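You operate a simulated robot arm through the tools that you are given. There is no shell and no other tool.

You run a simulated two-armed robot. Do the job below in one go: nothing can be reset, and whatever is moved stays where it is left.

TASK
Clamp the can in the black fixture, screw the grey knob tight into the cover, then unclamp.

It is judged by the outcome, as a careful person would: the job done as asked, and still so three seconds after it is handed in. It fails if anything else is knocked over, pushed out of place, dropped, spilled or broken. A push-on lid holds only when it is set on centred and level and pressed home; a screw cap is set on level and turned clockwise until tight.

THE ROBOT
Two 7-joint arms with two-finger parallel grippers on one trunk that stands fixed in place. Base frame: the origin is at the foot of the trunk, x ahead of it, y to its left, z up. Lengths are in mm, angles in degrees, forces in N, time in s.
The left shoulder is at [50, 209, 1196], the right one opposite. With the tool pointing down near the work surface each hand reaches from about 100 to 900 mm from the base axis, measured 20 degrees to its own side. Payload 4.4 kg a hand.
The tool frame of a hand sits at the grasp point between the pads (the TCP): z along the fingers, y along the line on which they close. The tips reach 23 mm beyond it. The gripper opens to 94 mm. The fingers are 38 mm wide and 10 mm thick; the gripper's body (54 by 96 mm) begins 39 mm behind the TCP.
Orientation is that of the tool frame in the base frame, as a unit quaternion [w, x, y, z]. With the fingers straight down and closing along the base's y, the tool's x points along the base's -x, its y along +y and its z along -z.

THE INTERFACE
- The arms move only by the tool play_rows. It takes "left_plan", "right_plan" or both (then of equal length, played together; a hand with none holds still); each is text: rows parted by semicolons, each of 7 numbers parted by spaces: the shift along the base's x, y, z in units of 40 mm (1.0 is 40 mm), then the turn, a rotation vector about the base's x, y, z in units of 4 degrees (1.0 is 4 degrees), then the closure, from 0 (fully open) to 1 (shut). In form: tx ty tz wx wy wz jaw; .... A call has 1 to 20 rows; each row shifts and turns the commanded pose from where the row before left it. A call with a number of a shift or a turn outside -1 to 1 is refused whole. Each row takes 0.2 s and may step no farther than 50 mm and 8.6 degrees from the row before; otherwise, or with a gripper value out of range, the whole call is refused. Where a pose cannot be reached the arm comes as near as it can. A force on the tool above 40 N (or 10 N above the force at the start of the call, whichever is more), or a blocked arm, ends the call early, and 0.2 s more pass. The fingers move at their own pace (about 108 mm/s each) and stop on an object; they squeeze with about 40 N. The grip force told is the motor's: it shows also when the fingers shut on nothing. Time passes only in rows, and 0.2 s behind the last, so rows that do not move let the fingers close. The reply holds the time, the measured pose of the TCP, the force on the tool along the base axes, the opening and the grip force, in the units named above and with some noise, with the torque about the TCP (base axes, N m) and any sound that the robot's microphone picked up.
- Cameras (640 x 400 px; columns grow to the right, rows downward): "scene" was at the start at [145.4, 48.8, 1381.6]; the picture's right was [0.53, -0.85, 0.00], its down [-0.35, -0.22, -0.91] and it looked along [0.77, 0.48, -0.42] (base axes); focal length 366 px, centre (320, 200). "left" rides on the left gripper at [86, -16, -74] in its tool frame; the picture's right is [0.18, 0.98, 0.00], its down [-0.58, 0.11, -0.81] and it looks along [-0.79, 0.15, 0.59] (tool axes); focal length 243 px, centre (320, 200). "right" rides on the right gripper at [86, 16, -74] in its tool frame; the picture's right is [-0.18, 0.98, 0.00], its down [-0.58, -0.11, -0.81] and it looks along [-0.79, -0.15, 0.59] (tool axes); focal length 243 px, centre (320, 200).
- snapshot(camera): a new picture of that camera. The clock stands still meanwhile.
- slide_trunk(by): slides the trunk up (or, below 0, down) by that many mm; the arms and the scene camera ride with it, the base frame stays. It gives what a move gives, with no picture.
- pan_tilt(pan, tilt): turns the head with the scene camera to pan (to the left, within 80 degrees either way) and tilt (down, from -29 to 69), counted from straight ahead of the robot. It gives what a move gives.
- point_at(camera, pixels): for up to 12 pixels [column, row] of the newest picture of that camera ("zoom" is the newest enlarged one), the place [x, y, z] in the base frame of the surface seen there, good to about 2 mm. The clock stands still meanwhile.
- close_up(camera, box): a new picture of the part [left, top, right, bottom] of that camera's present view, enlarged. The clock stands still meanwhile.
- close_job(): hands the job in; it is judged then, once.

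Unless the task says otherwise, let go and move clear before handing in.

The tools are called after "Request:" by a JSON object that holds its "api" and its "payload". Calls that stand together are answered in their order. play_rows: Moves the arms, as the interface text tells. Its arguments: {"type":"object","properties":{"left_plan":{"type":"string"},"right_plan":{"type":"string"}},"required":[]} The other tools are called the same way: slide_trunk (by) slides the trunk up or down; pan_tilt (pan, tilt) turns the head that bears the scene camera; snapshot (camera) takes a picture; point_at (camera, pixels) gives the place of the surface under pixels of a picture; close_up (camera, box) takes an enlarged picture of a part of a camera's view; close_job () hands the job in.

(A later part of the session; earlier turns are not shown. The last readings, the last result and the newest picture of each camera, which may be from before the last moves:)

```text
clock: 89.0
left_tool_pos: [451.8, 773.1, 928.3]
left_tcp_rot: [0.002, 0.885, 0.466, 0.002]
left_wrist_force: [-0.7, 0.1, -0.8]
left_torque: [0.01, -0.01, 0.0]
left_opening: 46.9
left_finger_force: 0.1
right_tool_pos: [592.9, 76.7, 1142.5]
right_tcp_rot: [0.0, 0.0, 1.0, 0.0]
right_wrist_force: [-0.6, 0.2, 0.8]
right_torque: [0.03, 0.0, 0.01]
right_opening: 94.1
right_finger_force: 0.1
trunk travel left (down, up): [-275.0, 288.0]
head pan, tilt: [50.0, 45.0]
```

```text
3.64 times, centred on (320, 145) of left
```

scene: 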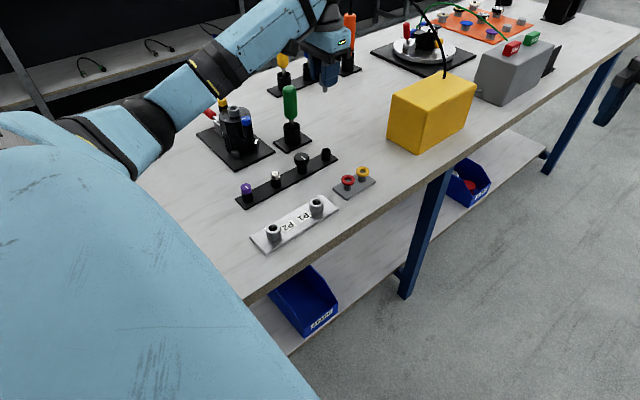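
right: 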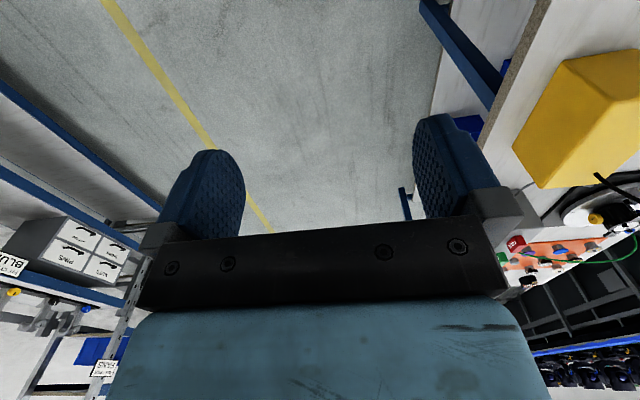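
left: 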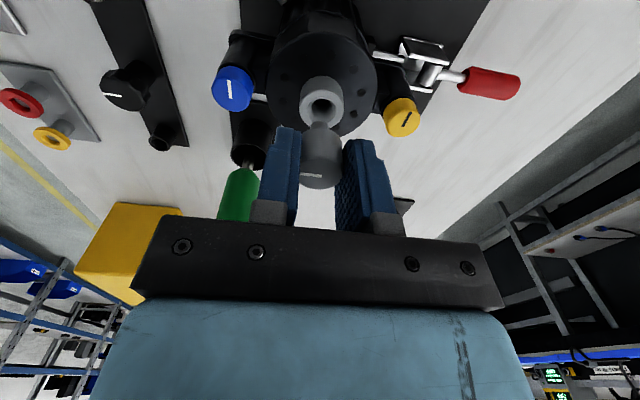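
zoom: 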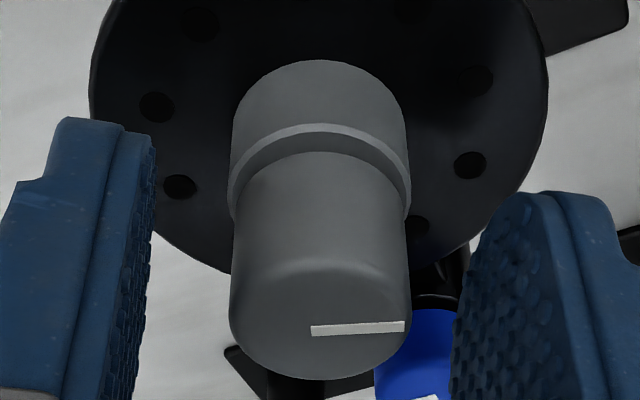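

Released cleanly. I'll trim by (−1,−1.5) mm and rotate the open hand counter-clockwise ~236°.

Request:
{"api": "play_rows", "payload": {"left_plan": "-0.025 -0.0375 0.02 0 0 1 0.5; 0 0 0 0 0 1 0.5; 0 0 0 0 0 1 0.5; 0 0 0 0 0 1 0.5; 0 0 0 0 0 1 0.5; 0 0 0 0 0 1 0.5; 0 0 0 0 0 1 0.5; 0 0 0 0 0 1 0.5; 0 0 0 0 0 1 0.5; 0 0 0 0 0 1 0.5; 0 0 0 0 0 1 0.5; 0 0 0 0 0 1 0.5; 0 0 0 0 0 1 0.5; 0 0 0 0 0 1 0.5; 0 0 0 0 0 1 0.5; 0 0 0 0 0 1 0.5; 0 0 0 0 0 1 0.5; 0 0 0 0 0 1 0.5; 0 0 0 0 0 1 0.5; 0 0 0 0 0 1 0.5"}}

Request:
{"api": "play_rows", "payload": {"left_plan": "0 0 0 0 0 1 0.5; 0 0 0 0 0 1 0.5; 0 0 0 0 0 1 0.5; 0 0 0 0 0 1 0.5; 0 0 0 0 0 1 0.5; 0 0 0 0 0 1 0.5; 0 0 0 0 0 1 0.5; 0 0 0 0 0 1 0.5; 0 0 0 0 0 1 0.5; 0 0 0 0 0 1 0.5; 0 0 0 0 0 1 0.5; 0 0 0 0 0 1 0.5; 0 0 0 0 0 1 0.5; 0 0 0 0 0 1 0.5; 0 0 0 0 0 1 0.5; 0 0 0 0 0 1 0.5; 0 0 0 0 0 1 0.5; 0 0 0 0 0 1 0.5; 0 0 0 0 0 1 0.5; 0 0 0 0 0 1 0.5"}}

Request:
{"api": "play_rows", "payload": {"left_plan": "0 0 0 0 0 1 0.5; 0 0 0 0 0 1 0.5; 0 0 0 0 0 1 0.5; 0 0 0 0 0 1 0.5; 0 0 0 0 0 1 0.5; 0 0 0 0 0 1 0.5; 0 0 0 0 0 1 0.5; 0 0 0 0 0 1 0.5; 0 0 0 0 0 1 0.5; 0 0 0 0 0 1 0.5; 0 0 0 0 0 1 0.5; 0 0 0 0 0 1 0.5; 0 0 0 0 0 1 0.5; 0 0 0 0 0 1 0.5; 0 0 0 0 0 1 0.5; 0 0 0 0 0 1 0.5; 0 0 0 0 0 1 0.5; 0 0 0 0 0 1 0.5; 0 0 0 0 0 0 0.5"}}

Request:
{"api": "close_up", "payload": {"camera": "left", "box": [260, 90, 380, 200]}}

```text
clock: 93.2
left_tool_pos: [450.0, 770.8, 928.1]
left_tcp_rot: [0.002, 0.379, 0.925, 0.004]
left_wrist_force: [-0.1, 0.2, -0.2]
left_torque: [-0.01, 0.0, -0.04]
left_opening: 46.7
left_finger_force: 0.1
right_tool_pos: [592.6, 77.6, 1142.5]
right_tcp_rot: [0.0, 0.0, 1.0, 0.0]
right_wrist_force: [-0.1, 0.2, -0.4]
right_torque: [0.03, 0.0, 0.03]
right_opening: 93.7
right_finger_force: 0.0
trunk travel left (down, up): [-275.0, 288.0]
head pan, tilt: [50.0, 45.0]
```

```text
clock: 97.4
left_tool_pos: [450.9, 770.4, 930.1]
left_tcp_rot: [-0.002, -0.305, 0.952, 0.003]
left_wrist_force: [-0.5, 0.2, -0.1]
left_torque: [0.02, -0.03, 0.0]
left_opening: 47.1
left_finger_force: 0.1
right_tool_pos: [592.3, 76.0, 1142.3]
right_tcp_rot: [0.0, -0.001, 1.0, 0.0]
right_wrist_force: [-0.3, 0.3, 0.6]
right_torque: [0.02, 0.0, -0.03]
right_opening: 93.8
right_finger_force: 0.0
trunk travel left (down, up): [-275.0, 288.0]
head pan, tilt: [50.0, 45.0]
```

```text
clock: 101.4
left_tool_pos: [451.1, 770.4, 929.1]
left_tcp_rot: [0.004, 0.806, -0.592, -0.002]
left_wrist_force: [1.2, -0.4, 0.0]
left_torque: [0.0, 0.02, -0.01]
left_opening: 47.1
left_finger_force: 0.0
right_tool_pos: [592.9, 78.1, 1142.7]
right_tcp_rot: [0.0, 0.0, 1.0, 0.0]
right_wrist_force: [-0.2, 0.2, 0.2]
right_torque: [0.01, -0.05, 0.0]
right_opening: 94.3
right_finger_force: 0.0
trunk travel left (down, up): [-275.0, 288.0]
head pan, tilt: [50.0, 45.0]
```

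```text
3.64 times, centred on (320, 145) of left
```

zoom: 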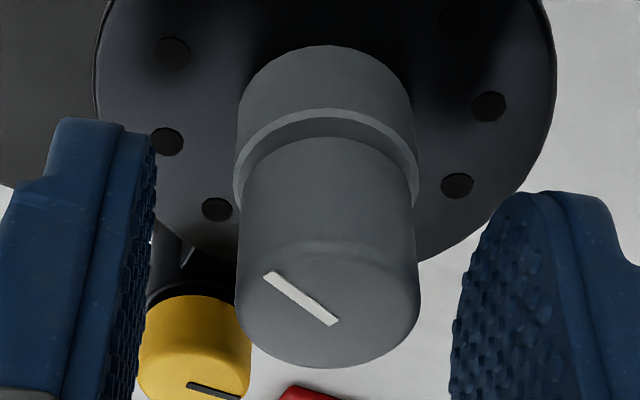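

At yaw ≈+107°; the knob is ~1.2 mm to one side. Trim, lower 2 mm, and regrip.

Request:
{"api": "play_rows", "payload": {"left_plan": "-0.03 -0.008 -0.05 0 0 0 0.5; 0 0 0 0 0 0 0.7; 0 0 0 0 0 0 0.9; 0 0 0 0 0 0 0.95; 0 0 0 0 0 0 0.95"}}

Request:
{"api": "close_up", "payload": {"camera": "left", "box": [260, 90, 380, 200]}}

```text
clock: 102.6
left_tool_pos: [449.8, 769.2, 925.7]
left_tcp_rot: [0.003, 0.807, -0.591, -0.002]
left_wrist_force: [0.5, 1.3, 0.4]
left_torque: [0.03, -0.06, 0.0]
left_opening: 23.3
left_finger_force: 39.7
right_tool_pos: [592.7, 77.3, 1142.3]
right_tcp_rot: [0.0, 0.0, 1.0, 0.0]
right_wrist_force: [0.9, 0.0, -0.1]
right_torque: [0.01, 0.02, 0.01]
right_opening: 94.2
right_finger_force: 0.1
trunk travel left (down, up): [-275.0, 288.0]
head pan, tilt: [50.0, 45.0]
```

```text
3.64 times, centred on (320, 145) of left
```

zoom: 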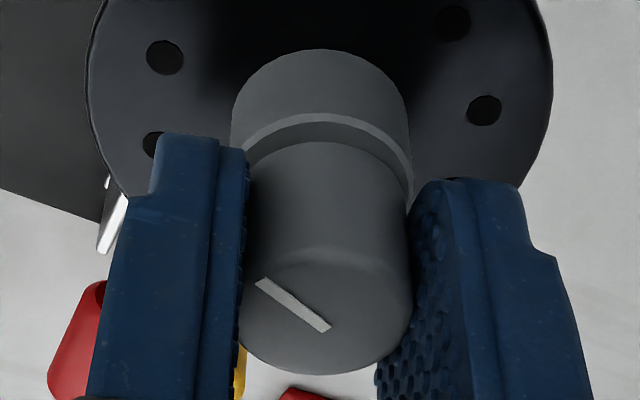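

Regripped with almost no load (≈1 N). Turning clockwise again with a gentle downward rate.

Request:
{"api": "play_rows", "payload": {"left_plan": "0 0 -0.01 0 0 -1 0.95; 0 0 -0.005 0 0 -1 0.95; 0 0 -0.0015 0 0 -1 0.95; 0 0 -0.0015 0 0 -1 0.95; 0 0 -0.0015 0 0 -1 0.95; 0 0 -0.0015 0 0 -1 0.95; 0 0 -0.0015 0 0 -1 0.95; 0 0 -0.0015 0 0 -1 0.95; 0 0 0 0 0 0 0.95"}}

Request:
{"api": "play_rows", "payload": {"left_plan": "0 0 -0.0015 0 0 -1 0.95; 0 0 -0.0015 0 0 -1 0.95; 0 0 -0.0015 0 0 -1 0.95; 0 0 -0.0015 0 0 -1 0.95; 0 0 -0.0015 0 0 -1 0.95; 0 0 -0.0015 0 0 -1 0.95; 0 0 -0.0015 0 0 -1 0.95; 0 0 -0.0015 0 0 -1 0.95; 0 0 0 0 0 0 0.95"}}

```text
clock: 104.6
left_tool_pos: [449.6, 769.8, 926.8]
left_tcp_rot: [-0.002, -0.612, 0.791, 0.002]
left_wrist_force: [7.8, 2.1, 0.4]
left_torque: [0.06, -0.21, -0.02]
left_opening: 23.1
left_finger_force: 39.8
right_tool_pos: [595.0, 77.8, 1142.4]
right_tcp_rot: [0.0, 0.001, 1.0, 0.0]
right_wrist_force: [0.1, 0.1, -0.6]
right_torque: [0.01, -0.01, 0.04]
right_opening: 94.0
right_finger_force: 0.1
trunk travel left (down, up): [-275.0, 288.0]
head pan, tilt: [50.0, 45.0]
```

```text
clock: 106.6
left_tool_pos: [450.2, 770.6, 925.6]
left_tcp_rot: [0.0, -0.37, 0.929, 0.003]
left_wrist_force: [18.9, 4.4, 9.5]
left_torque: [0.09, -0.56, 0.01]
left_opening: 23.2
left_finger_force: 40.1
right_tool_pos: [594.1, 76.5, 1141.5]
right_tcp_rot: [-0.002, 0.0, 1.0, 0.001]
right_wrist_force: [0.0, 0.4, 0.4]
right_torque: [-0.01, -0.03, 0.0]
right_opening: 94.2
right_finger_force: 0.1
trunk travel left (down, up): [-275.0, 288.0]
head pan, tilt: [50.0, 45.0]
```

Side load in x rose to 19 N; trimming +x 1.8 mm and continuing.

Request:
{"api": "play_rows", "payload": {"left_plan": "0.03 0.005 0 0 0 -0.3 0.95; 0.015 0.005 0 0 0 -0.5 0.95; 0 0 0 0 0 0 0.95"}}

Request:
{"api": "play_rows", "payload": {"left_plan": "0.004 0.002 0 0 0 -1 0.95; 0.004 0.002 0 0 0 -1 0.95; 0.004 0.002 -0.0015 0 0 -1 0.95; 0.004 0.002 -0.0015 0 0 -1 0.95; 0.004 0.002 -0.0015 0 0 -1 0.95; 0.004 0.002 -0.0015 0 0 -1 0.95; 0 0 0 0 0 0 0.95"}}

```text
clock: 107.4
left_tool_pos: [451.1, 771.0, 926.4]
left_tcp_rot: [-0.001, -0.344, 0.939, 0.003]
left_wrist_force: [0.7, -0.4, 6.5]
left_torque: [-0.07, -0.06, 0.02]
left_opening: 23.2
left_finger_force: 39.9
right_tool_pos: [593.1, 76.7, 1142.8]
right_tcp_rot: [0.0, 0.0, 1.0, 0.001]
right_wrist_force: [0.0, -1.3, -0.3]
right_torque: [-0.03, 0.04, 0.01]
right_opening: 94.1
right_finger_force: 0.1
trunk travel left (down, up): [-275.0, 288.0]
head pan, tilt: [50.0, 45.0]
```

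```text
clock: 109.0
left_tool_pos: [453.8, 771.4, 926.4]
left_tcp_rot: [-0.001, -0.141, 0.99, 0.004]
left_wrist_force: [4.0, -9.6, -0.1]
left_torque: [-0.29, -0.14, 0.16]
left_opening: 23.3
left_finger_force: 40.3
right_tool_pos: [594.0, 76.4, 1140.9]
right_tcp_rot: [-0.001, -0.001, 1.0, 0.001]
right_wrist_force: [0.0, 0.4, 0.4]
right_torque: [-0.03, 0.0, -0.02]
right_opening: 94.0
right_finger_force: 0.0
trunk travel left (down, up): [-275.0, 288.0]
head pan, tilt: [50.0, 45.0]
```

A torque of +0.16 N·m against turning appears. Checking the picture before going on.

Request:
{"api": "close_up", "payload": {"camera": "left", "box": [260, 90, 380, 200]}}

Request:
{"api": "point_at", "payload": {"camera": "zoom", "pixels": [[320, 275], [320, 310], [320, 350], [280, 300], [370, 300], [325, 200], [325, 165], [325, 150], [405, 165], [320, 120], [250, 145]]}}

Request:
{"api": "close_up", "payload": {"camera": "scene", "box": [210, 80, 260, 120]}}

```text
3.64 times, centred on (320, 145) of left
```

zoom: 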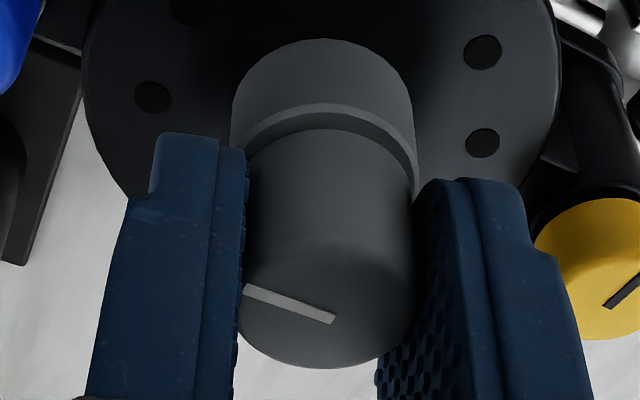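

```text
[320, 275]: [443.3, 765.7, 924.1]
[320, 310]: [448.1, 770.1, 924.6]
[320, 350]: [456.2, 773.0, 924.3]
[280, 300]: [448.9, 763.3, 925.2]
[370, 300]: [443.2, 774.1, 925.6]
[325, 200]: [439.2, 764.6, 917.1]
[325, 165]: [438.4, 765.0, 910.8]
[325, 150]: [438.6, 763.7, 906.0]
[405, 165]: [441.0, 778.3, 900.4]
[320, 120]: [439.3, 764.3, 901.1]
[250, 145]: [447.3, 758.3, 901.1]
```

```text
10.00 times, centred on (235, 100) of scene
```

zoom: 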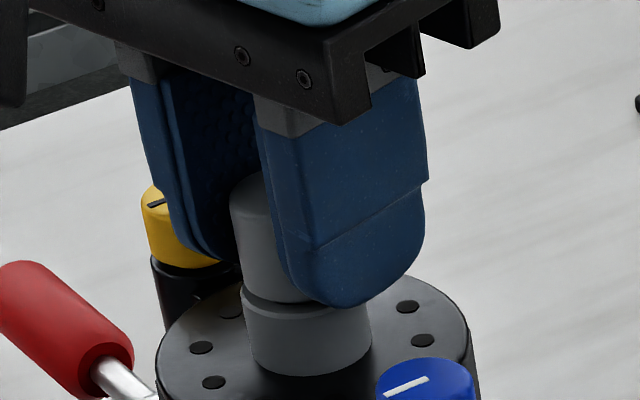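

The mark shifted ~15–20° relative to the hand, so there was some slip. I need to know how much gap is left under the cap, so I'll zoom in tighter.

Request:
{"api": "close_up", "payload": {"camera": "scene", "box": [226, 92, 254, 120]}}

Request:
{"api": "close_up", "payload": {"camera": "left", "box": [285, 105, 355, 160]}}

```text
14.29 times, centred on (240, 106) of scene
```

zoom: 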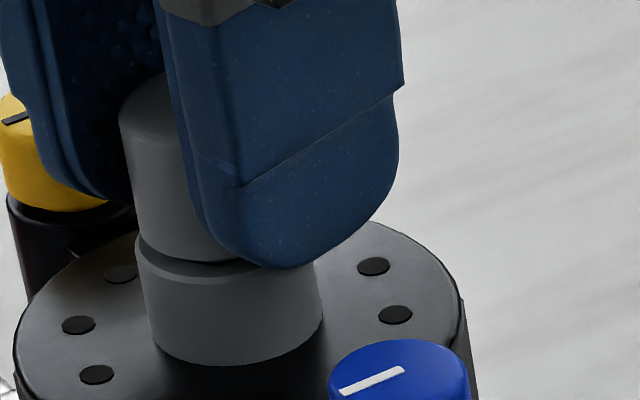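

```text
7.27 times, centred on (320, 132) of left
```

zoom: 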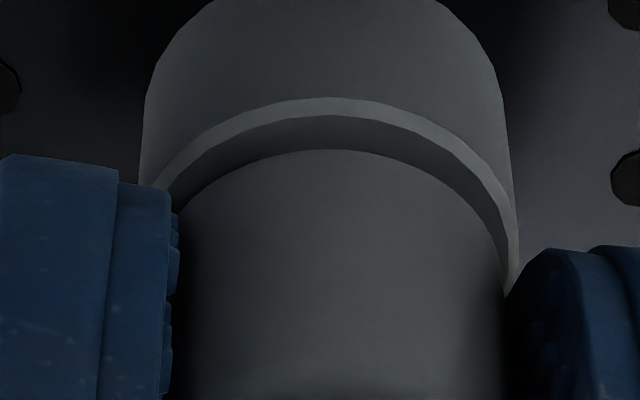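

About 2 mm of gap remains under the cap. I'll relieve the side load and continue clockwise, tracking the mark and torque.

Request:
{"api": "play_rows", "payload": {"left_plan": "0.01 -0.025 0 0 0 0 0.95; 0 0 0 0 0 0 0.95"}}

Request:
{"api": "play_rows", "payload": {"left_plan": "0 0 -0.01 0 0 -1 0.95; 0 0 -0.005 0 0 -1 0.95; 0 0 -0.0015 0 0 -1 0.95; 0 0 -0.0015 0 0 -1 0.95; 0 0 -0.0015 0 0 -1 0.95; 0 0 0 0 0 0 0.95"}}

Request:
{"api": "close_up", "payload": {"camera": "left", "box": [260, 90, 380, 200]}}

```text
clock: 109.6
left_tool_pos: [452.5, 771.1, 925.5]
left_tcp_rot: [0.0, -0.141, 0.99, 0.003]
left_wrist_force: [5.8, 0.9, 2.9]
left_torque: [-0.03, -0.17, 0.06]
left_opening: 23.4
left_finger_force: 40.1
right_tool_pos: [593.7, 76.9, 1141.2]
right_tcp_rot: [0.0, 0.0, 1.0, 0.0]
right_wrist_force: [0.9, -0.5, -0.3]
right_torque: [0.0, 0.0, 0.01]
right_opening: 94.0
right_finger_force: 0.0
trunk travel left (down, up): [-275.0, 288.0]
head pan, tilt: [50.0, 45.0]
```

```text
clock: 111.0
left_tool_pos: [452.9, 770.4, 924.0]
left_tcp_rot: [0.0, 0.033, 0.999, 0.004]
left_wrist_force: [1.6, -2.5, -0.2]
left_torque: [-0.13, -0.06, 0.09]
left_opening: 22.9
left_finger_force: 39.6
right_tool_pos: [594.4, 76.5, 1141.2]
right_tcp_rot: [0.0, 0.0, 1.0, -0.001]
right_wrist_force: [0.1, 0.7, 0.6]
right_torque: [0.02, -0.01, 0.02]
right_opening: 93.9
right_finger_force: 0.1
trunk travel left (down, up): [-275.0, 288.0]
head pan, tilt: [50.0, 45.0]
```

```text
3.64 times, centred on (320, 145) of left
```

zoom: 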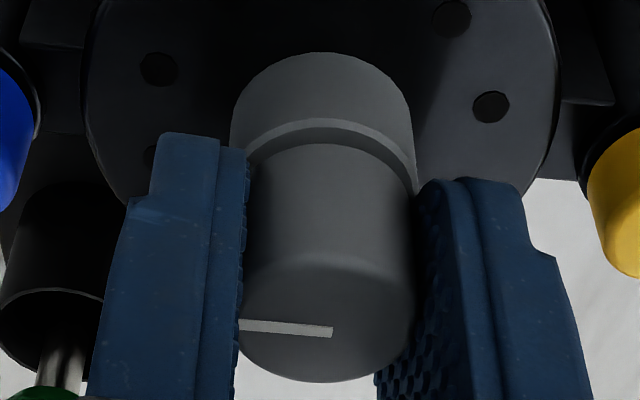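

The mark moved relative to the hand by roughly the last 20°, so the knob is no longer turning with the hand. I'll measure the knob's height and check from the scene camera.

Request:
{"api": "point_at", "payload": {"camera": "zoom", "pixels": [[330, 275], [330, 310], [330, 360], [280, 300], [380, 300], [330, 285], [330, 345], [330, 200], [330, 150], [330, 125]]}}

Request:
{"api": "close_up", "payload": {"camera": "scene", "box": [226, 92, 254, 120]}}

```text
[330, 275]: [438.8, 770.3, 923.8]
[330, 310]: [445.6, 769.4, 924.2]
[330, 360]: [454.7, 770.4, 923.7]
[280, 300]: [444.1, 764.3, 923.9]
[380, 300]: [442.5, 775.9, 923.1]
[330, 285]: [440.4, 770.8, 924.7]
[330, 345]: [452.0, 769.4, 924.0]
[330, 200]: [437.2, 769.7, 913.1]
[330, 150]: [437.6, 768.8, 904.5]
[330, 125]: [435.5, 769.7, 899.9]
```

```text
14.29 times, centred on (240, 106) of scene
```

zoom: 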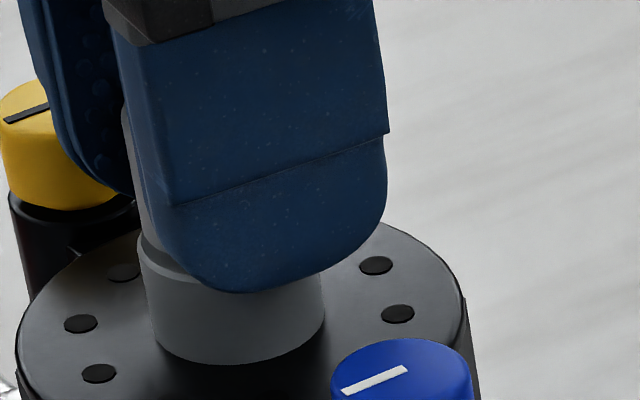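

Knob top is ≈923.9 now. I'll turn three more small steps and look at the torque response.

Request:
{"api": "play_rows", "payload": {"left_plan": "0 0 0 0 0 -1 0.97; 0 0 0 0 0 -1 0.97"}}

Request:
{"api": "play_rows", "payload": {"left_plan": "0 0 0 0 0 -1 0.97; 0 0 0 0 0 -1 0.97"}}

Request:
{"api": "close_up", "payload": {"camera": "left", "box": [260, 90, 380, 200]}}

```text
clock: 111.6
left_tool_pos: [452.7, 769.3, 923.4]
left_tcp_rot: [0.0, 0.103, 0.995, 0.003]
left_wrist_force: [0.2, -1.6, -0.3]
left_torque: [-0.08, 0.05, 0.21]
left_opening: 23.2
left_finger_force: 40.2
right_tool_pos: [593.8, 76.9, 1142.6]
right_tcp_rot: [0.0, -0.001, 1.0, 0.001]
right_wrist_force: [0.2, 0.1, 0.5]
right_torque: [-0.01, 0.03, 0.02]
right_opening: 93.7
right_finger_force: 0.1
trunk travel left (down, up): [-275.0, 288.0]
head pan, tilt: [50.0, 45.0]
```

```text
clock: 112.2
left_tool_pos: [454.4, 768.7, 924.2]
left_tcp_rot: [0.0, 0.173, 0.985, 0.003]
left_wrist_force: [0.4, -11.8, -2.8]
left_torque: [-0.31, -0.01, 0.5]
left_opening: 23.3
left_finger_force: 40.0
right_tool_pos: [592.8, 75.7, 1141.3]
right_tcp_rot: [0.0, 0.0, 1.0, 0.001]
right_wrist_force: [-1.0, 0.1, 0.6]
right_torque: [0.0, -0.01, -0.02]
right_opening: 93.8
right_finger_force: 0.0
trunk travel left (down, up): [-275.0, 288.0]
head pan, tilt: [50.0, 45.0]
```

```text
3.64 times, centred on (320, 145) of left
```

zoom: 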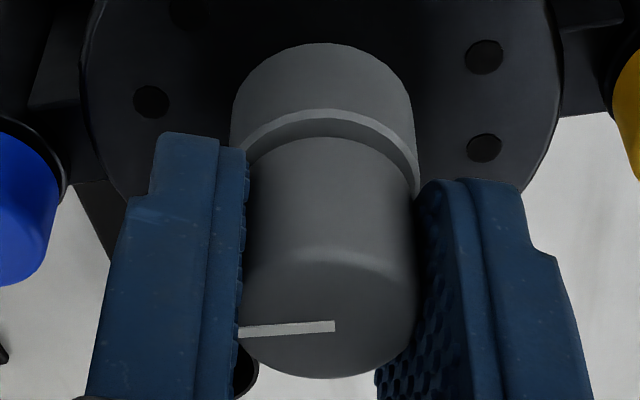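

Torque climbed to 0.5 N·m while the knob slipped in the pads — that looks like it's tight (about one full turn, 3.4 mm descent). To rule out a side-load jam, I'll open, inspect, re-centre and try again.

Request:
{"api": "play_rows", "payload": {"left_plan": "0 -0.03 0 0 0 0.5 0.97; 0 0 0 0 0 0.5 0.97; 0 0 0 0 0 0 0.6; 0 0 0 0 0 0 0.4; 0 0 0 0 0 0 0.4"}}

Request:
{"api": "play_rows", "payload": {"left_plan": "0 0 0 0 0 0 0.4"}}

Request:
{"api": "play_rows", "payload": {"left_plan": "0 0 0 0 0 0 0.4"}}

Request:
{"api": "close_up", "payload": {"camera": "left", "box": [260, 90, 380, 200]}}

Request:
{"api": "point_at", "payload": {"camera": "zoom", "pixels": [[320, 275], [320, 300], [320, 330], [320, 350], [280, 300], [370, 300], [260, 315], [390, 315], [320, 200], [320, 160], [320, 125], [320, 90]]}}

```text
clock: 113.4
left_tool_pos: [453.0, 770.7, 924.9]
left_tcp_rot: [0.0, 0.137, 0.991, 0.003]
left_wrist_force: [0.4, -0.7, 0.2]
left_torque: [0.0, -0.03, -0.01]
left_opening: 56.3
left_finger_force: 0.1
right_tool_pos: [594.3, 77.0, 1142.3]
right_tcp_rot: [0.0, 0.0, 1.0, -0.001]
right_wrist_force: [-0.4, 0.8, -0.3]
right_torque: [0.01, 0.02, 0.01]
right_opening: 94.1
right_finger_force: 0.0
trunk travel left (down, up): [-275.0, 288.0]
head pan, tilt: [50.0, 45.0]
```

```text
clock: 113.8
left_tool_pos: [454.2, 769.9, 924.3]
left_tcp_rot: [0.0, 0.137, 0.991, 0.004]
left_wrist_force: [0.4, -0.3, -1.2]
left_torque: [0.01, -0.02, -0.04]
left_opening: 56.6
left_finger_force: 0.1
right_tool_pos: [593.9, 77.3, 1141.8]
right_tcp_rot: [0.001, 0.0, 1.0, 0.001]
right_wrist_force: [-1.1, 0.6, -0.3]
right_torque: [0.01, 0.0, 0.01]
right_opening: 94.1
right_finger_force: 0.0
trunk travel left (down, up): [-275.0, 288.0]
head pan, tilt: [50.0, 45.0]
```

```text
clock: 114.2
left_tool_pos: [452.3, 769.5, 924.3]
left_tcp_rot: [0.0, 0.136, 0.991, 0.003]
left_wrist_force: [0.1, 0.1, 0.9]
left_torque: [-0.01, -0.01, 0.02]
left_opening: 56.4
left_finger_force: 0.2
right_tool_pos: [593.5, 76.6, 1142.0]
right_tcp_rot: [0.001, 0.0, 1.0, -0.001]
right_wrist_force: [-1.1, 0.3, 0.7]
right_torque: [0.01, -0.01, 0.0]
right_opening: 93.9
right_finger_force: 0.0
trunk travel left (down, up): [-275.0, 288.0]
head pan, tilt: [50.0, 45.0]
```

```text
3.64 times, centred on (320, 145) of left
```

zoom: 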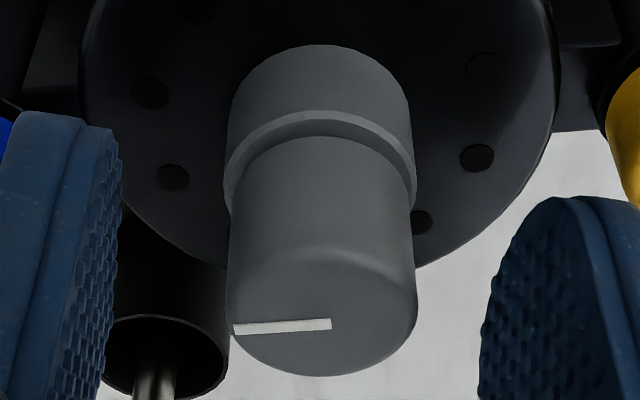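

```text
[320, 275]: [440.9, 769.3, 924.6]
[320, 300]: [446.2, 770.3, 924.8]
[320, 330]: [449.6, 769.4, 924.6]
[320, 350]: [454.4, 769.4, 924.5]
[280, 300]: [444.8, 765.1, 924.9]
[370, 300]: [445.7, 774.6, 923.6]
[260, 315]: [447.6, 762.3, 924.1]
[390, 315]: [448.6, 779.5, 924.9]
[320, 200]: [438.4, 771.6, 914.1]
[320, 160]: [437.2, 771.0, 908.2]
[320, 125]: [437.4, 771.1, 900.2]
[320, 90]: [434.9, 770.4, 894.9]
```

I'll raise the hand to get an unobstructed scene view of the knob and the gap.

Request:
{"api": "play_rows", "payload": {"left_plan": "0 0 0.5 0 0 0 0.3; 0 0 1 0 0 0 0.3; 0 0 1 0 0 0 0.3; 0 0 0 0 0 0 0.3"}}

Request:
{"api": "close_up", "payload": {"camera": "scene", "box": [226, 92, 254, 120]}}

Request:
{"api": "point_at", "payload": {"camera": "zoom", "pixels": [[200, 120], [200, 180], [200, 220], [200, 240], [200, 260], [200, 275], [200, 300], [200, 330], [260, 250], [260, 270], [150, 230], [150, 250]]}}

Request:
{"api": "close_up", "payload": {"camera": "left", "box": [270, 20, 380, 120]}}

```text
clock: 115.2
left_tool_pos: [454.3, 773.0, 1022.1]
left_tcp_rot: [0.0, 0.137, 0.991, 0.003]
left_wrist_force: [-0.7, 0.6, -0.7]
left_torque: [0.0, 0.03, 0.0]
left_opening: 66.0
left_finger_force: 0.0
right_tool_pos: [593.3, 77.7, 1141.4]
right_tcp_rot: [-0.001, 0.0, 1.0, -0.001]
right_wrist_force: [0.1, 0.9, 0.4]
right_torque: [-0.02, 0.03, 0.02]
right_opening: 94.1
right_finger_force: 0.1
trunk travel left (down, up): [-275.0, 288.0]
head pan, tilt: [50.0, 45.0]
```

```text
14.29 times, centred on (240, 106) of scene
```

zoom: 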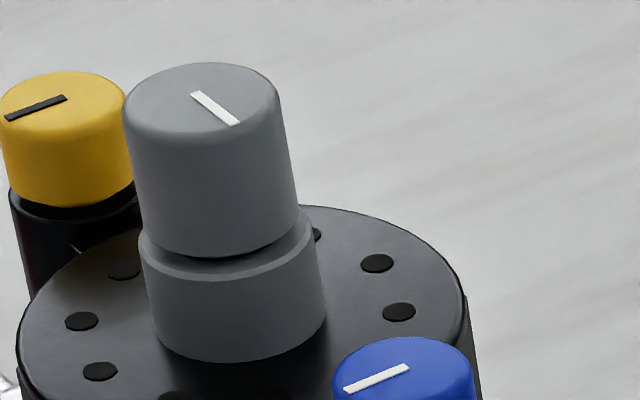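

```text
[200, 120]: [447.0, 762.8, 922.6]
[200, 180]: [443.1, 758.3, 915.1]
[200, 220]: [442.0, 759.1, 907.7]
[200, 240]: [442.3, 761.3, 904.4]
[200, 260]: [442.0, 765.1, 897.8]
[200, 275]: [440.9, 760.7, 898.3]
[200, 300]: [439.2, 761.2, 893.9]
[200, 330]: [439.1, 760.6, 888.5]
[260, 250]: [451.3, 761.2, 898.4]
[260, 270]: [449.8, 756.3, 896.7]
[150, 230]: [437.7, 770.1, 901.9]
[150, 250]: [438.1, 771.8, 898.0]
```

```text
4.00 times, centred on (325, 70) of left
```

zoom: 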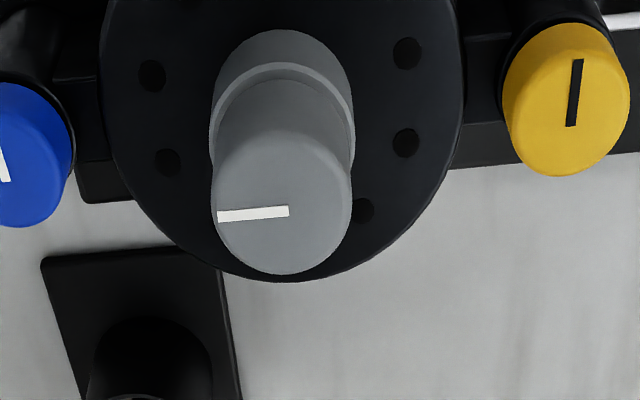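

The clear view shows the knob level with the cap almost on the bush (thin gap at (220,258)). I'll re-centre the hand (target ≈[451.2,770.1] in hand readings), go down, regrip and try turning clockwise once more.

Request:
{"api": "play_rows", "payload": {"left_plan": "0 0 0 0 0 0 0.3"}}

Request:
{"api": "play_rows", "payload": {"left_plan": "0 0 0 0 0 0 0.3"}}

Request:
{"api": "play_rows", "payload": {"left_plan": "0 0 0 0 0 0 0.3"}}

```text
clock: 115.6
left_tool_pos: [453.8, 772.5, 1022.6]
left_tcp_rot: [0.0, 0.136, 0.991, 0.003]
left_wrist_force: [-0.1, 0.4, 0.7]
left_torque: [0.02, 0.02, 0.01]
left_opening: 65.5
left_finger_force: 0.0
right_tool_pos: [593.0, 77.9, 1143.1]
right_tcp_rot: [0.0, 0.0, 1.0, 0.0]
right_wrist_force: [0.9, 0.2, 0.4]
right_torque: [-0.02, 0.0, 0.0]
right_opening: 93.8
right_finger_force: 0.0
trunk travel left (down, up): [-275.0, 288.0]
head pan, tilt: [50.0, 45.0]
```

```text
clock: 116.0
left_tool_pos: [453.4, 772.2, 1022.2]
left_tcp_rot: [0.001, 0.136, 0.991, 0.003]
left_wrist_force: [0.2, -0.4, -0.6]
left_torque: [-0.02, 0.02, 0.02]
left_opening: 65.7
left_finger_force: 0.1
right_tool_pos: [592.9, 78.5, 1141.9]
right_tcp_rot: [0.0, 0.0, 1.0, 0.0]
right_wrist_force: [0.3, 0.2, -0.3]
right_torque: [-0.03, 0.04, 0.04]
right_opening: 94.0
right_finger_force: 0.2
trunk travel left (down, up): [-275.0, 288.0]
head pan, tilt: [50.0, 45.0]
```

```text
clock: 116.4
left_tool_pos: [453.4, 770.1, 1022.4]
left_tcp_rot: [0.0, 0.135, 0.991, 0.003]
left_wrist_force: [-0.2, 0.5, -0.5]
left_torque: [0.01, -0.02, 0.0]
left_opening: 65.7
left_finger_force: 0.0
right_tool_pos: [593.1, 77.7, 1141.3]
right_tcp_rot: [-0.001, 0.001, 1.0, 0.0]
right_wrist_force: [0.6, -0.7, 0.6]
right_torque: [0.03, 0.02, -0.01]
right_opening: 94.1
right_finger_force: 0.0
trunk travel left (down, up): [-275.0, 288.0]
head pan, tilt: [50.0, 45.0]
```

Averages put the hand at ≈[453.5,771.1]; shifting (−2.3,−1.0) mm and descending around the knob.

Request:
{"api": "play_rows", "payload": {"left_plan": "-0.0575 -0.025 0 0 0 0 0.4; 0 0 -1 0 0 0 0.4; 0 0 -0.9 0 0 0 0.4; 0 0 -0.5 0 0 0 0.4; 0 0 0 0 0 0 0.4"}}

Request:
{"api": "close_up", "payload": {"camera": "left", "box": [260, 90, 380, 200]}}

```text
clock: 117.6
left_tool_pos: [453.5, 768.3, 926.3]
left_tcp_rot: [0.0, 0.136, 0.991, 0.004]
left_wrist_force: [0.2, -0.6, 0.2]
left_torque: [-0.01, 0.01, -0.03]
left_opening: 56.1
left_finger_force: 0.1
right_tool_pos: [593.1, 76.7, 1141.8]
right_tcp_rot: [0.0, 0.001, 1.0, 0.0]
right_wrist_force: [0.0, -0.1, 0.8]
right_torque: [-0.02, 0.03, 0.02]
right_opening: 93.7
right_finger_force: 0.1
trunk travel left (down, up): [-275.0, 288.0]
head pan, tilt: [50.0, 45.0]
```

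```text
3.64 times, centred on (320, 145) of left
```

zoom: 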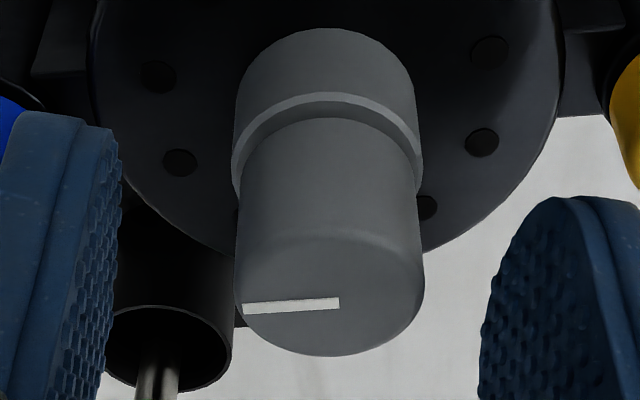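

The knob appears ~3 mm toward the camera and ~1.3 mm to the right; shifting (−3,+1) mm and re-checking.

Request:
{"api": "play_rows", "payload": {"left_plan": "-0.075 0.025 0 0 0 0 0.4; 0 0 0 0 0 0 0.4"}}

Request:
{"api": "close_up", "payload": {"camera": "left", "box": [260, 90, 380, 200]}}

```text
clock: 118.2
left_tool_pos: [448.4, 769.6, 927.7]
left_tcp_rot: [0.001, 0.138, 0.99, 0.003]
left_wrist_force: [-0.1, 0.0, -1.0]
left_torque: [0.0, 0.01, 0.01]
left_opening: 56.6
left_finger_force: 0.0
right_tool_pos: [592.7, 76.6, 1142.5]
right_tcp_rot: [0.0, 0.0, 1.0, 0.0]
right_wrist_force: [0.0, 0.3, 0.1]
right_torque: [-0.01, 0.06, -0.01]
right_opening: 94.2
right_finger_force: 0.1
trunk travel left (down, up): [-275.0, 288.0]
head pan, tilt: [50.0, 45.0]
```

```text
3.64 times, centred on (320, 145) of left
```

zoom: 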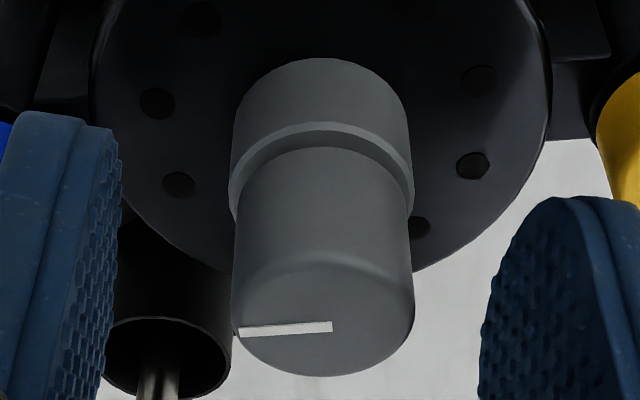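

Now the knob is centred within ~1 mm. Gripping and turning clockwise.

Request:
{"api": "play_rows", "payload": {"left_plan": "0 0 -0.02 0 0 0 0.7; 0 0 0 0 0 0 0.9; 0 0 0 0 0 0 0.97; 0 0 0 0 0 0 0.97"}}

Request:
{"api": "play_rows", "payload": {"left_plan": "0 0 -0.02 0 0 -1 0.97; 0 0 -0.005 0 0 -1 0.97; 0 0 0 0 0 -1 0.97; 0 0 0 0 0 0 0.97"}}

Request:
{"api": "close_up", "payload": {"camera": "left", "box": [260, 90, 380, 200]}}

```text
clock: 119.2
left_tool_pos: [448.4, 769.6, 927.3]
left_tcp_rot: [0.0, 0.137, 0.991, 0.004]
left_wrist_force: [2.6, 4.0, 2.1]
left_torque: [0.05, -0.04, 0.03]
left_opening: 23.3
left_finger_force: 40.0
right_tool_pos: [592.2, 77.9, 1142.5]
right_tcp_rot: [0.0, 0.0, 1.0, 0.0]
right_wrist_force: [0.1, -0.1, 1.2]
right_torque: [0.0, 0.0, -0.03]
right_opening: 94.1
right_finger_force: 0.1
trunk travel left (down, up): [-275.0, 288.0]
head pan, tilt: [50.0, 45.0]
```

```text
clock: 120.2
left_tool_pos: [448.3, 770.3, 924.5]
left_tcp_rot: [0.002, 0.239, 0.971, 0.003]
left_wrist_force: [1.7, 21.0, 6.7]
left_torque: [0.49, -0.02, 0.18]
left_opening: 23.1
left_finger_force: 40.2
right_tool_pos: [592.5, 79.4, 1142.6]
right_tcp_rot: [0.001, 0.0, 1.0, 0.0]
right_wrist_force: [0.4, -0.1, -0.7]
right_torque: [0.0, -0.02, -0.02]
right_opening: 93.9
right_finger_force: 0.0
trunk travel left (down, up): [-275.0, 288.0]
head pan, tilt: [50.0, 45.0]
```

```text
3.64 times, centred on (320, 145) of left
```

zoom: 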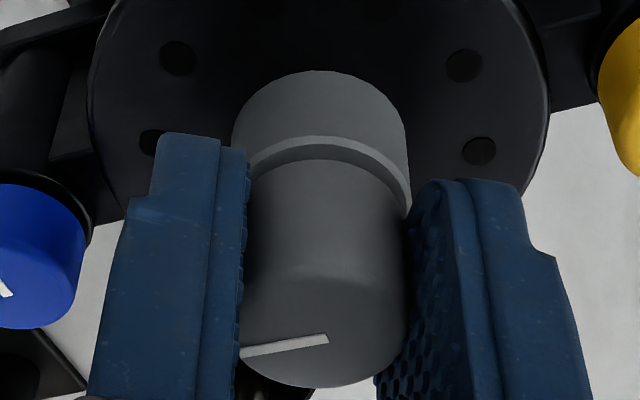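

Only ~3° of the last 12° was transmitted, though with a 21 N side load. I'll relieve the side load and turn once more to confirm it's truly tight.

Request:
{"api": "play_rows", "payload": {"left_plan": "0.005 0.04 0 0 0 0 0.97; 0 0 0 0 0 0 0.97"}}

Request:
{"api": "play_rows", "payload": {"left_plan": "0 0.01 0 0 0 -1 0.97; 0 0.01 0 0 0 -1 0.97; 0 0 0 0 0 0 0.97"}}

Request:
{"api": "close_up", "payload": {"camera": "left", "box": [260, 90, 380, 200]}}

```text
clock: 120.8
left_tool_pos: [447.6, 769.3, 924.9]
left_tcp_rot: [0.0, 0.24, 0.971, 0.003]
left_wrist_force: [-1.0, 9.9, 2.0]
left_torque: [0.22, 0.07, 0.11]
left_opening: 23.1
left_finger_force: 39.7
right_tool_pos: [592.6, 78.2, 1142.2]
right_tcp_rot: [0.001, 0.0, 1.0, 0.0]
right_wrist_force: [-0.8, 0.2, -0.5]
right_torque: [0.02, -0.01, -0.02]
right_opening: 93.8
right_finger_force: 0.0
trunk travel left (down, up): [-275.0, 288.0]
head pan, tilt: [50.0, 45.0]
```

```text
clock: 121.6
left_tool_pos: [448.2, 772.2, 925.7]
left_tcp_rot: [0.001, 0.307, 0.952, 0.002]
left_wrist_force: [-0.4, -1.5, -2.4]
left_torque: [-0.08, 0.06, 0.13]
left_opening: 23.5
left_finger_force: 40.2
right_tool_pos: [593.4, 77.6, 1142.2]
right_tcp_rot: [0.0, 0.0, 1.0, 0.0]
right_wrist_force: [-0.5, 0.2, 0.5]
right_torque: [0.01, 0.02, 0.01]
right_opening: 93.8
right_finger_force: 0.1
trunk travel left (down, up): [-275.0, 288.0]
head pan, tilt: [50.0, 45.0]
```

```text
3.64 times, centred on (320, 145) of left
```

zoom: 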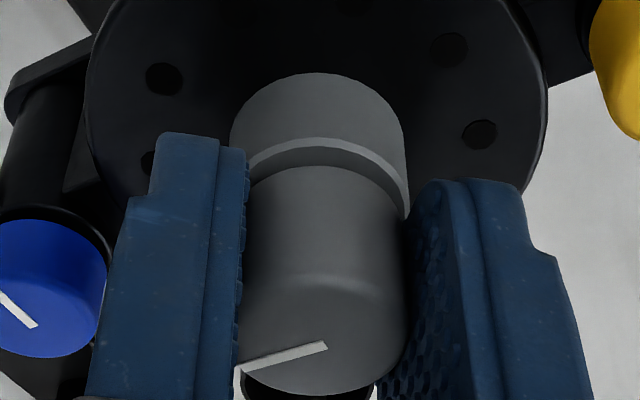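

With side loads near zero the hand turned 8° and the knob didn't move at all, so it's at its end stop. I'll release, rise, and compare the mark and height with the previous clear view.

Request:
{"api": "play_rows", "payload": {"left_plan": "0 0 0 0 0 0 0.6; 0 0 0 0 0 0 0.4; 0 0 0 0 0 0 0.3; 0 0 0.6 0 0 0 0.3; 0 0 1 0 0 0 0.3; 0 0 1 0 0 0 0.3; 0 0 0 0 0 0 0.3"}}

Request:
{"api": "close_up", "payload": {"camera": "scene", "box": [226, 92, 254, 120]}}

Request:
{"api": "close_up", "payload": {"camera": "left", "box": [270, 20, 380, 120]}}

Request:
{"api": "point_at", "payload": {"camera": "zoom", "pixels": [[290, 160], [290, 190], [290, 215], [290, 245], [250, 200], [330, 200], [290, 120], [290, 100], [290, 85], [290, 60]]}}

```text
clock: 123.2
left_tool_pos: [444.9, 772.5, 1032.9]
left_tcp_rot: [0.001, 0.308, 0.952, 0.002]
left_wrist_force: [-0.7, 0.2, 0.1]
left_torque: [-0.03, -0.03, 0.02]
left_opening: 65.7
left_finger_force: 0.1
right_tool_pos: [593.5, 77.5, 1141.4]
right_tcp_rot: [0.0, 0.0, 1.0, 0.0]
right_wrist_force: [0.2, -0.5, 0.4]
right_torque: [-0.04, 0.02, 0.0]
right_opening: 94.0
right_finger_force: 0.1
trunk travel left (down, up): [-275.0, 288.0]
head pan, tilt: [50.0, 45.0]
```

```text
14.29 times, centred on (240, 106) of scene
```

zoom: 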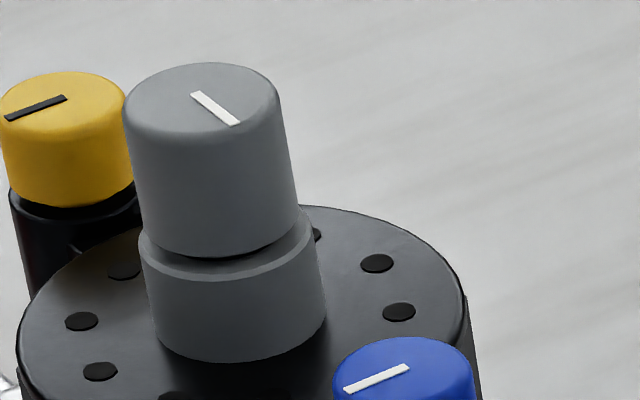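

```text
4.00 times, centred on (325, 70) of left
```

zoom: 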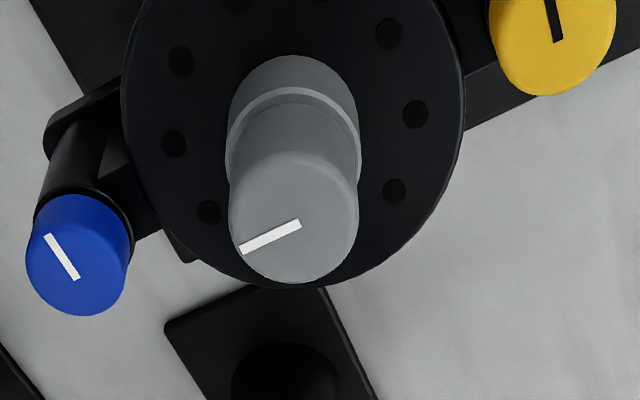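

```text
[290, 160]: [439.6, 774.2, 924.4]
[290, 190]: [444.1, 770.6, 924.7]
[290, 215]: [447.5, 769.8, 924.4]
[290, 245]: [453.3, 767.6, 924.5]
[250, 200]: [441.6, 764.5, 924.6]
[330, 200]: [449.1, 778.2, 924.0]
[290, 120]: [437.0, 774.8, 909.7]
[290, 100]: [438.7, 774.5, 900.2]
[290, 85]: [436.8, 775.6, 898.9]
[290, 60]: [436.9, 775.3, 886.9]
```

The mark and height are identical to before those attempts (scene zoom (193,93)–(238,124)), so the knob is at a hard stop at ≥0.5 N·m. I'll zoom on the rim to judge the remaining gap.

Request:
{"api": "close_up", "payload": {"camera": "scene", "box": [230, 104, 242, 114]}}

Request:
{"api": "close_up", "payload": {"camera": "scene", "box": [318, 142, 336, 164]}}

Request:
{"api": "close_up", "payload": {"camera": "scene", "box": [236, 112, 260, 132]}}

```text
16.00 times, centred on (236, 109) of scene
```

zoom: 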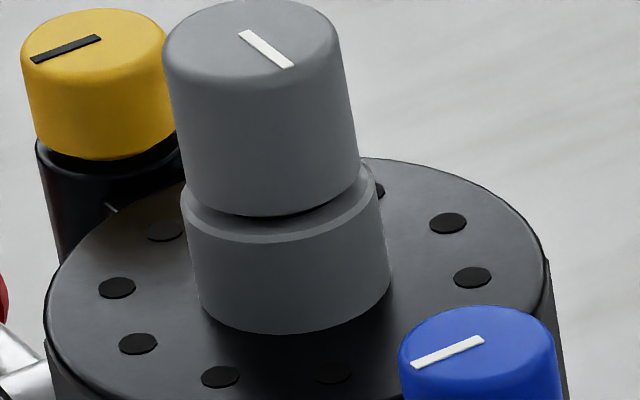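

```text
16.00 times, centred on (327, 153) of scene
```

zoom: 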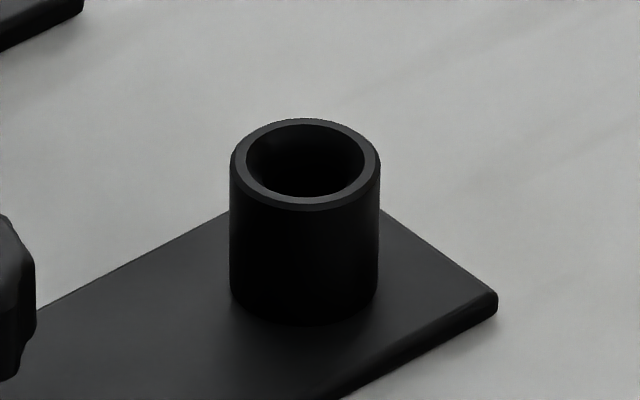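

```text
16.00 times, centred on (248, 122) of scene
```

zoom: 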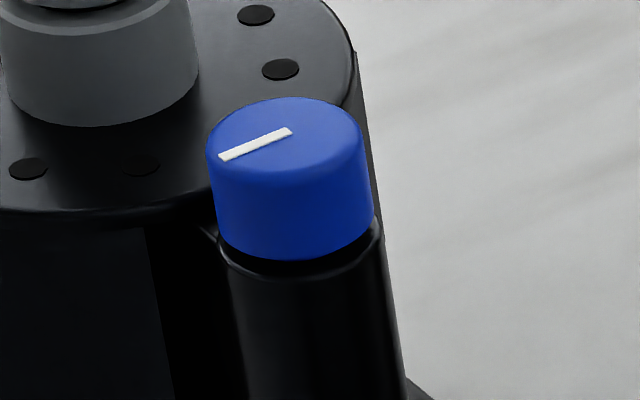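

The seam under the grey cap looks like those under the blue and yellow knobs, and it's at a hard stop, so the knob is tight. Now to unclamp: I'll bring the hand over the flat red handle with yaw −90° (camera on the far side, clear of the yellow knob).

Request:
{"api": "play_rows", "payload": {"left_plan": "0.009 0.28 -0.06 0 0 -1 0.3; 0.009 0.28 -0.06 0 0 -1 0.3; 0.009 0.28 -0.06 0 0 -1 0.3; 0.009 0.28 -0.06 0 0 -1 0.3; 0.009 0.28 -0.06 0 0 -1 0.3; 0.009 0.28 -0.06 0 0 -1 0.3; 0.009 0.28 -0.06 0 0 -1 0.3; 0.009 0.28 -0.06 0 0 -1 0.3; 0.009 0.28 -0.06 0 0 -1 0.3; 0.009 0.28 -0.06 0 0 -1 0.3; 0.009 0.28 -0.06 0 0 -1 0.3; 0.009 0.28 -0.06 0 0 -1 0.3; 0.009 0.28 -0.06 0 0 -1 0.3; 0.009 0.28 -0.06 0 0 -0.5 0.3; 0 0 0 0 0 0 0.3"}}

Request:
{"api": "snapshot", "payload": {"camera": "left"}}

Request:
{"api": "snapshot", "payload": {"camera": "scene"}}

```text
clock: 126.4
left_tool_pos: [453.7, 928.5, 997.2]
left_tcp_rot: [0.003, 0.706, 0.708, 0.002]
left_wrist_force: [-0.1, 0.8, 0.0]
left_torque: [0.0, 0.0, -0.02]
left_opening: 65.6
left_finger_force: 0.1
right_tool_pos: [592.8, 76.5, 1143.0]
right_tcp_rot: [0.0, -0.001, 1.0, 0.0]
right_wrist_force: [0.3, -0.3, -0.6]
right_torque: [0.01, -0.01, 0.01]
right_opening: 93.9
right_finger_force: 0.1
trunk travel left (down, up): [-275.0, 288.0]
head pan, tilt: [50.0, 45.0]
```

```text
taken
```

left: 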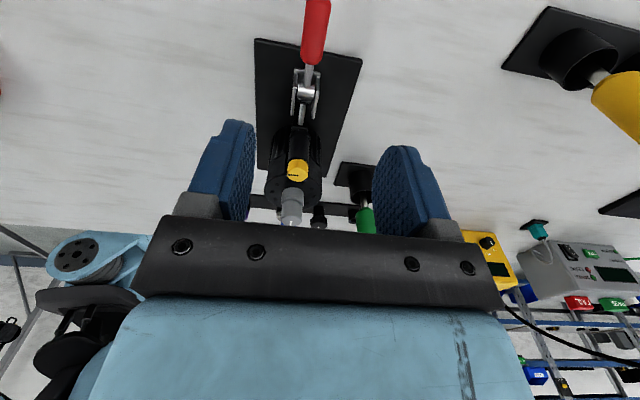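

```text
taken
```

scene: 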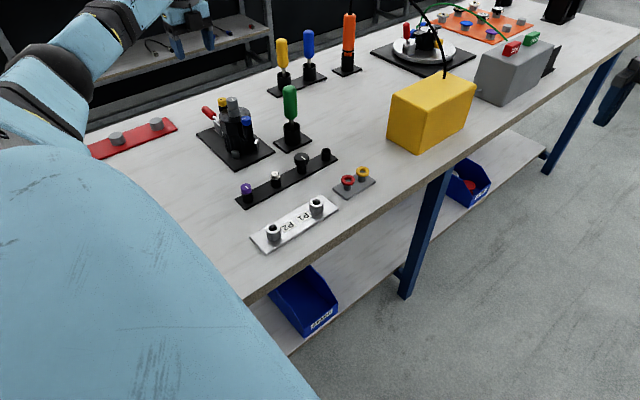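

The hand is above the handle with the camera on the far side; handle visible at (315,30). Measuring it.

Request:
{"api": "close_up", "payload": {"camera": "left", "box": [250, 0, 390, 130]}}

Request:
{"api": "point_at", "payload": {"camera": "zoom", "pixels": [[305, 20], [290, 80], [285, 150], [275, 190], [262, 230], [250, 290], [225, 330], [268, 80], [320, 80]]}}

```text
3.08 times, centred on (320, 65) of left
```

zoom: 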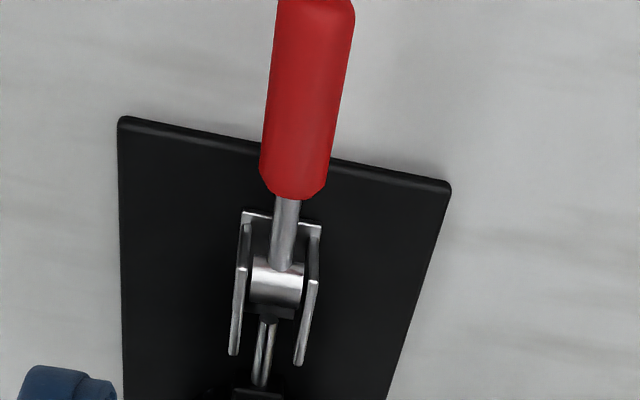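

```text
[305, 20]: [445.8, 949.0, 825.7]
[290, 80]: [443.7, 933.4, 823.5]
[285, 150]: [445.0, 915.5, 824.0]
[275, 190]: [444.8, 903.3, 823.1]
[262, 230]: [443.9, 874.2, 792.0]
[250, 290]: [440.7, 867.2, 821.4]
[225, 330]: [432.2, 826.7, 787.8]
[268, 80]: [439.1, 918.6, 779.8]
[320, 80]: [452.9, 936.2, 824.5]
```

Handle centre x≈449.5, y 903–955, top z≈824. Shifting −3.5 mm in x and descending around it in two stages.

Request:
{"api": "play_rows", "payload": {"left_plan": "-0.09 0.03 -1 0 0 0 0.35; 0 0 -1 0 0 0 0.35; 0 0 -1 0 0 0 0.35; 0 0 -0.5 0 0 0 0.35; 0 0 0 0 0 0 0.35"}}

Request:
{"api": "snapshot", "payload": {"camera": "left"}}

Request:
{"api": "close_up", "payload": {"camera": "scene", "box": [160, 50, 270, 160]}}

```text
clock: 127.6
left_tool_pos: [449.5, 931.3, 857.3]
left_tcp_rot: [0.003, 0.705, 0.709, 0.002]
left_wrist_force: [0.7, 0.3, -0.3]
left_torque: [-0.01, 0.01, 0.0]
left_opening: 61.0
left_finger_force: 0.0
right_tool_pos: [593.1, 77.6, 1142.6]
right_tcp_rot: [0.0, 0.0, 1.0, 0.0]
right_wrist_force: [0.6, 0.0, -0.5]
right_torque: [-0.01, 0.02, 0.0]
right_opening: 94.0
right_finger_force: 0.0
trunk travel left (down, up): [-275.0, 288.0]
head pan, tilt: [50.0, 45.0]
```

```text
taken
```

left: 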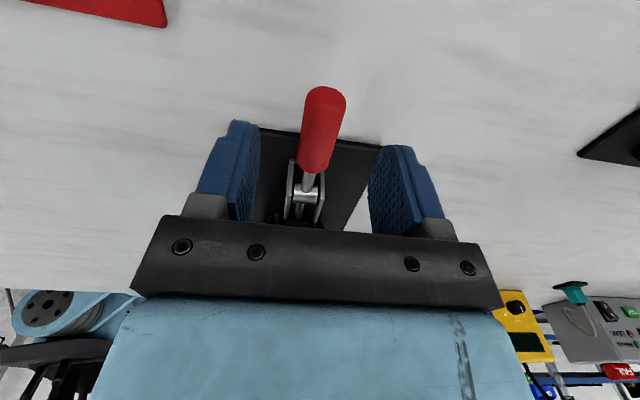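

```text
3.64 times, centred on (215, 105) of scene
```

zoom: 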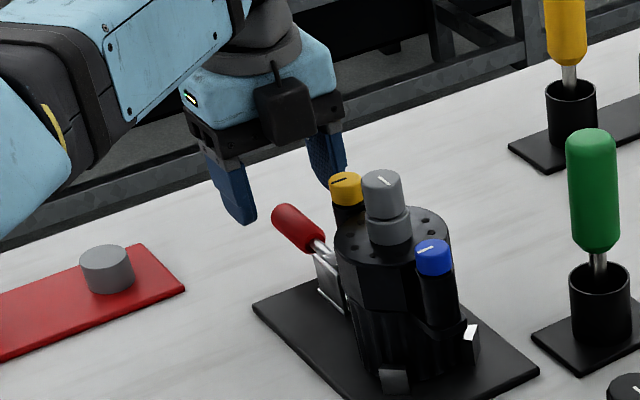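

Before going lower, I notice a dark box on the near side of the hand (scene zoom (285,110)). I'll locate it, to be sure it clears the yellow knob.

Request:
{"api": "point_at", "payload": {"camera": "zoom", "pixels": [[285, 110], [265, 130], [305, 130], [285, 140], [275, 85], [270, 70], [240, 150], [330, 100], [345, 180], [235, 200], [330, 165], [290, 225]]}}

Request:
{"api": "close_up", "payload": {"camera": "scene", "box": [195, 50, 265, 120]}}

```text
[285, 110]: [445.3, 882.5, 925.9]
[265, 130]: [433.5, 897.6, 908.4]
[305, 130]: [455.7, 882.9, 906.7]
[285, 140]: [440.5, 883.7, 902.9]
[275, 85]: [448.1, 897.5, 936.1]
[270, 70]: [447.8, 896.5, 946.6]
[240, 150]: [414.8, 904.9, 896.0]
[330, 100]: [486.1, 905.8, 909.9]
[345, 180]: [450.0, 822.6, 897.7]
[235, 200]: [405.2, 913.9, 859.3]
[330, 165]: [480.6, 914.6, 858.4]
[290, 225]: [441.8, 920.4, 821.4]
```

```text
5.71 times, centred on (230, 85) of scene
```

zoom: 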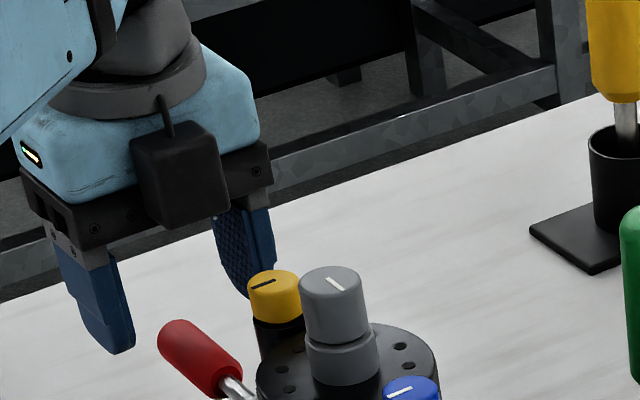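

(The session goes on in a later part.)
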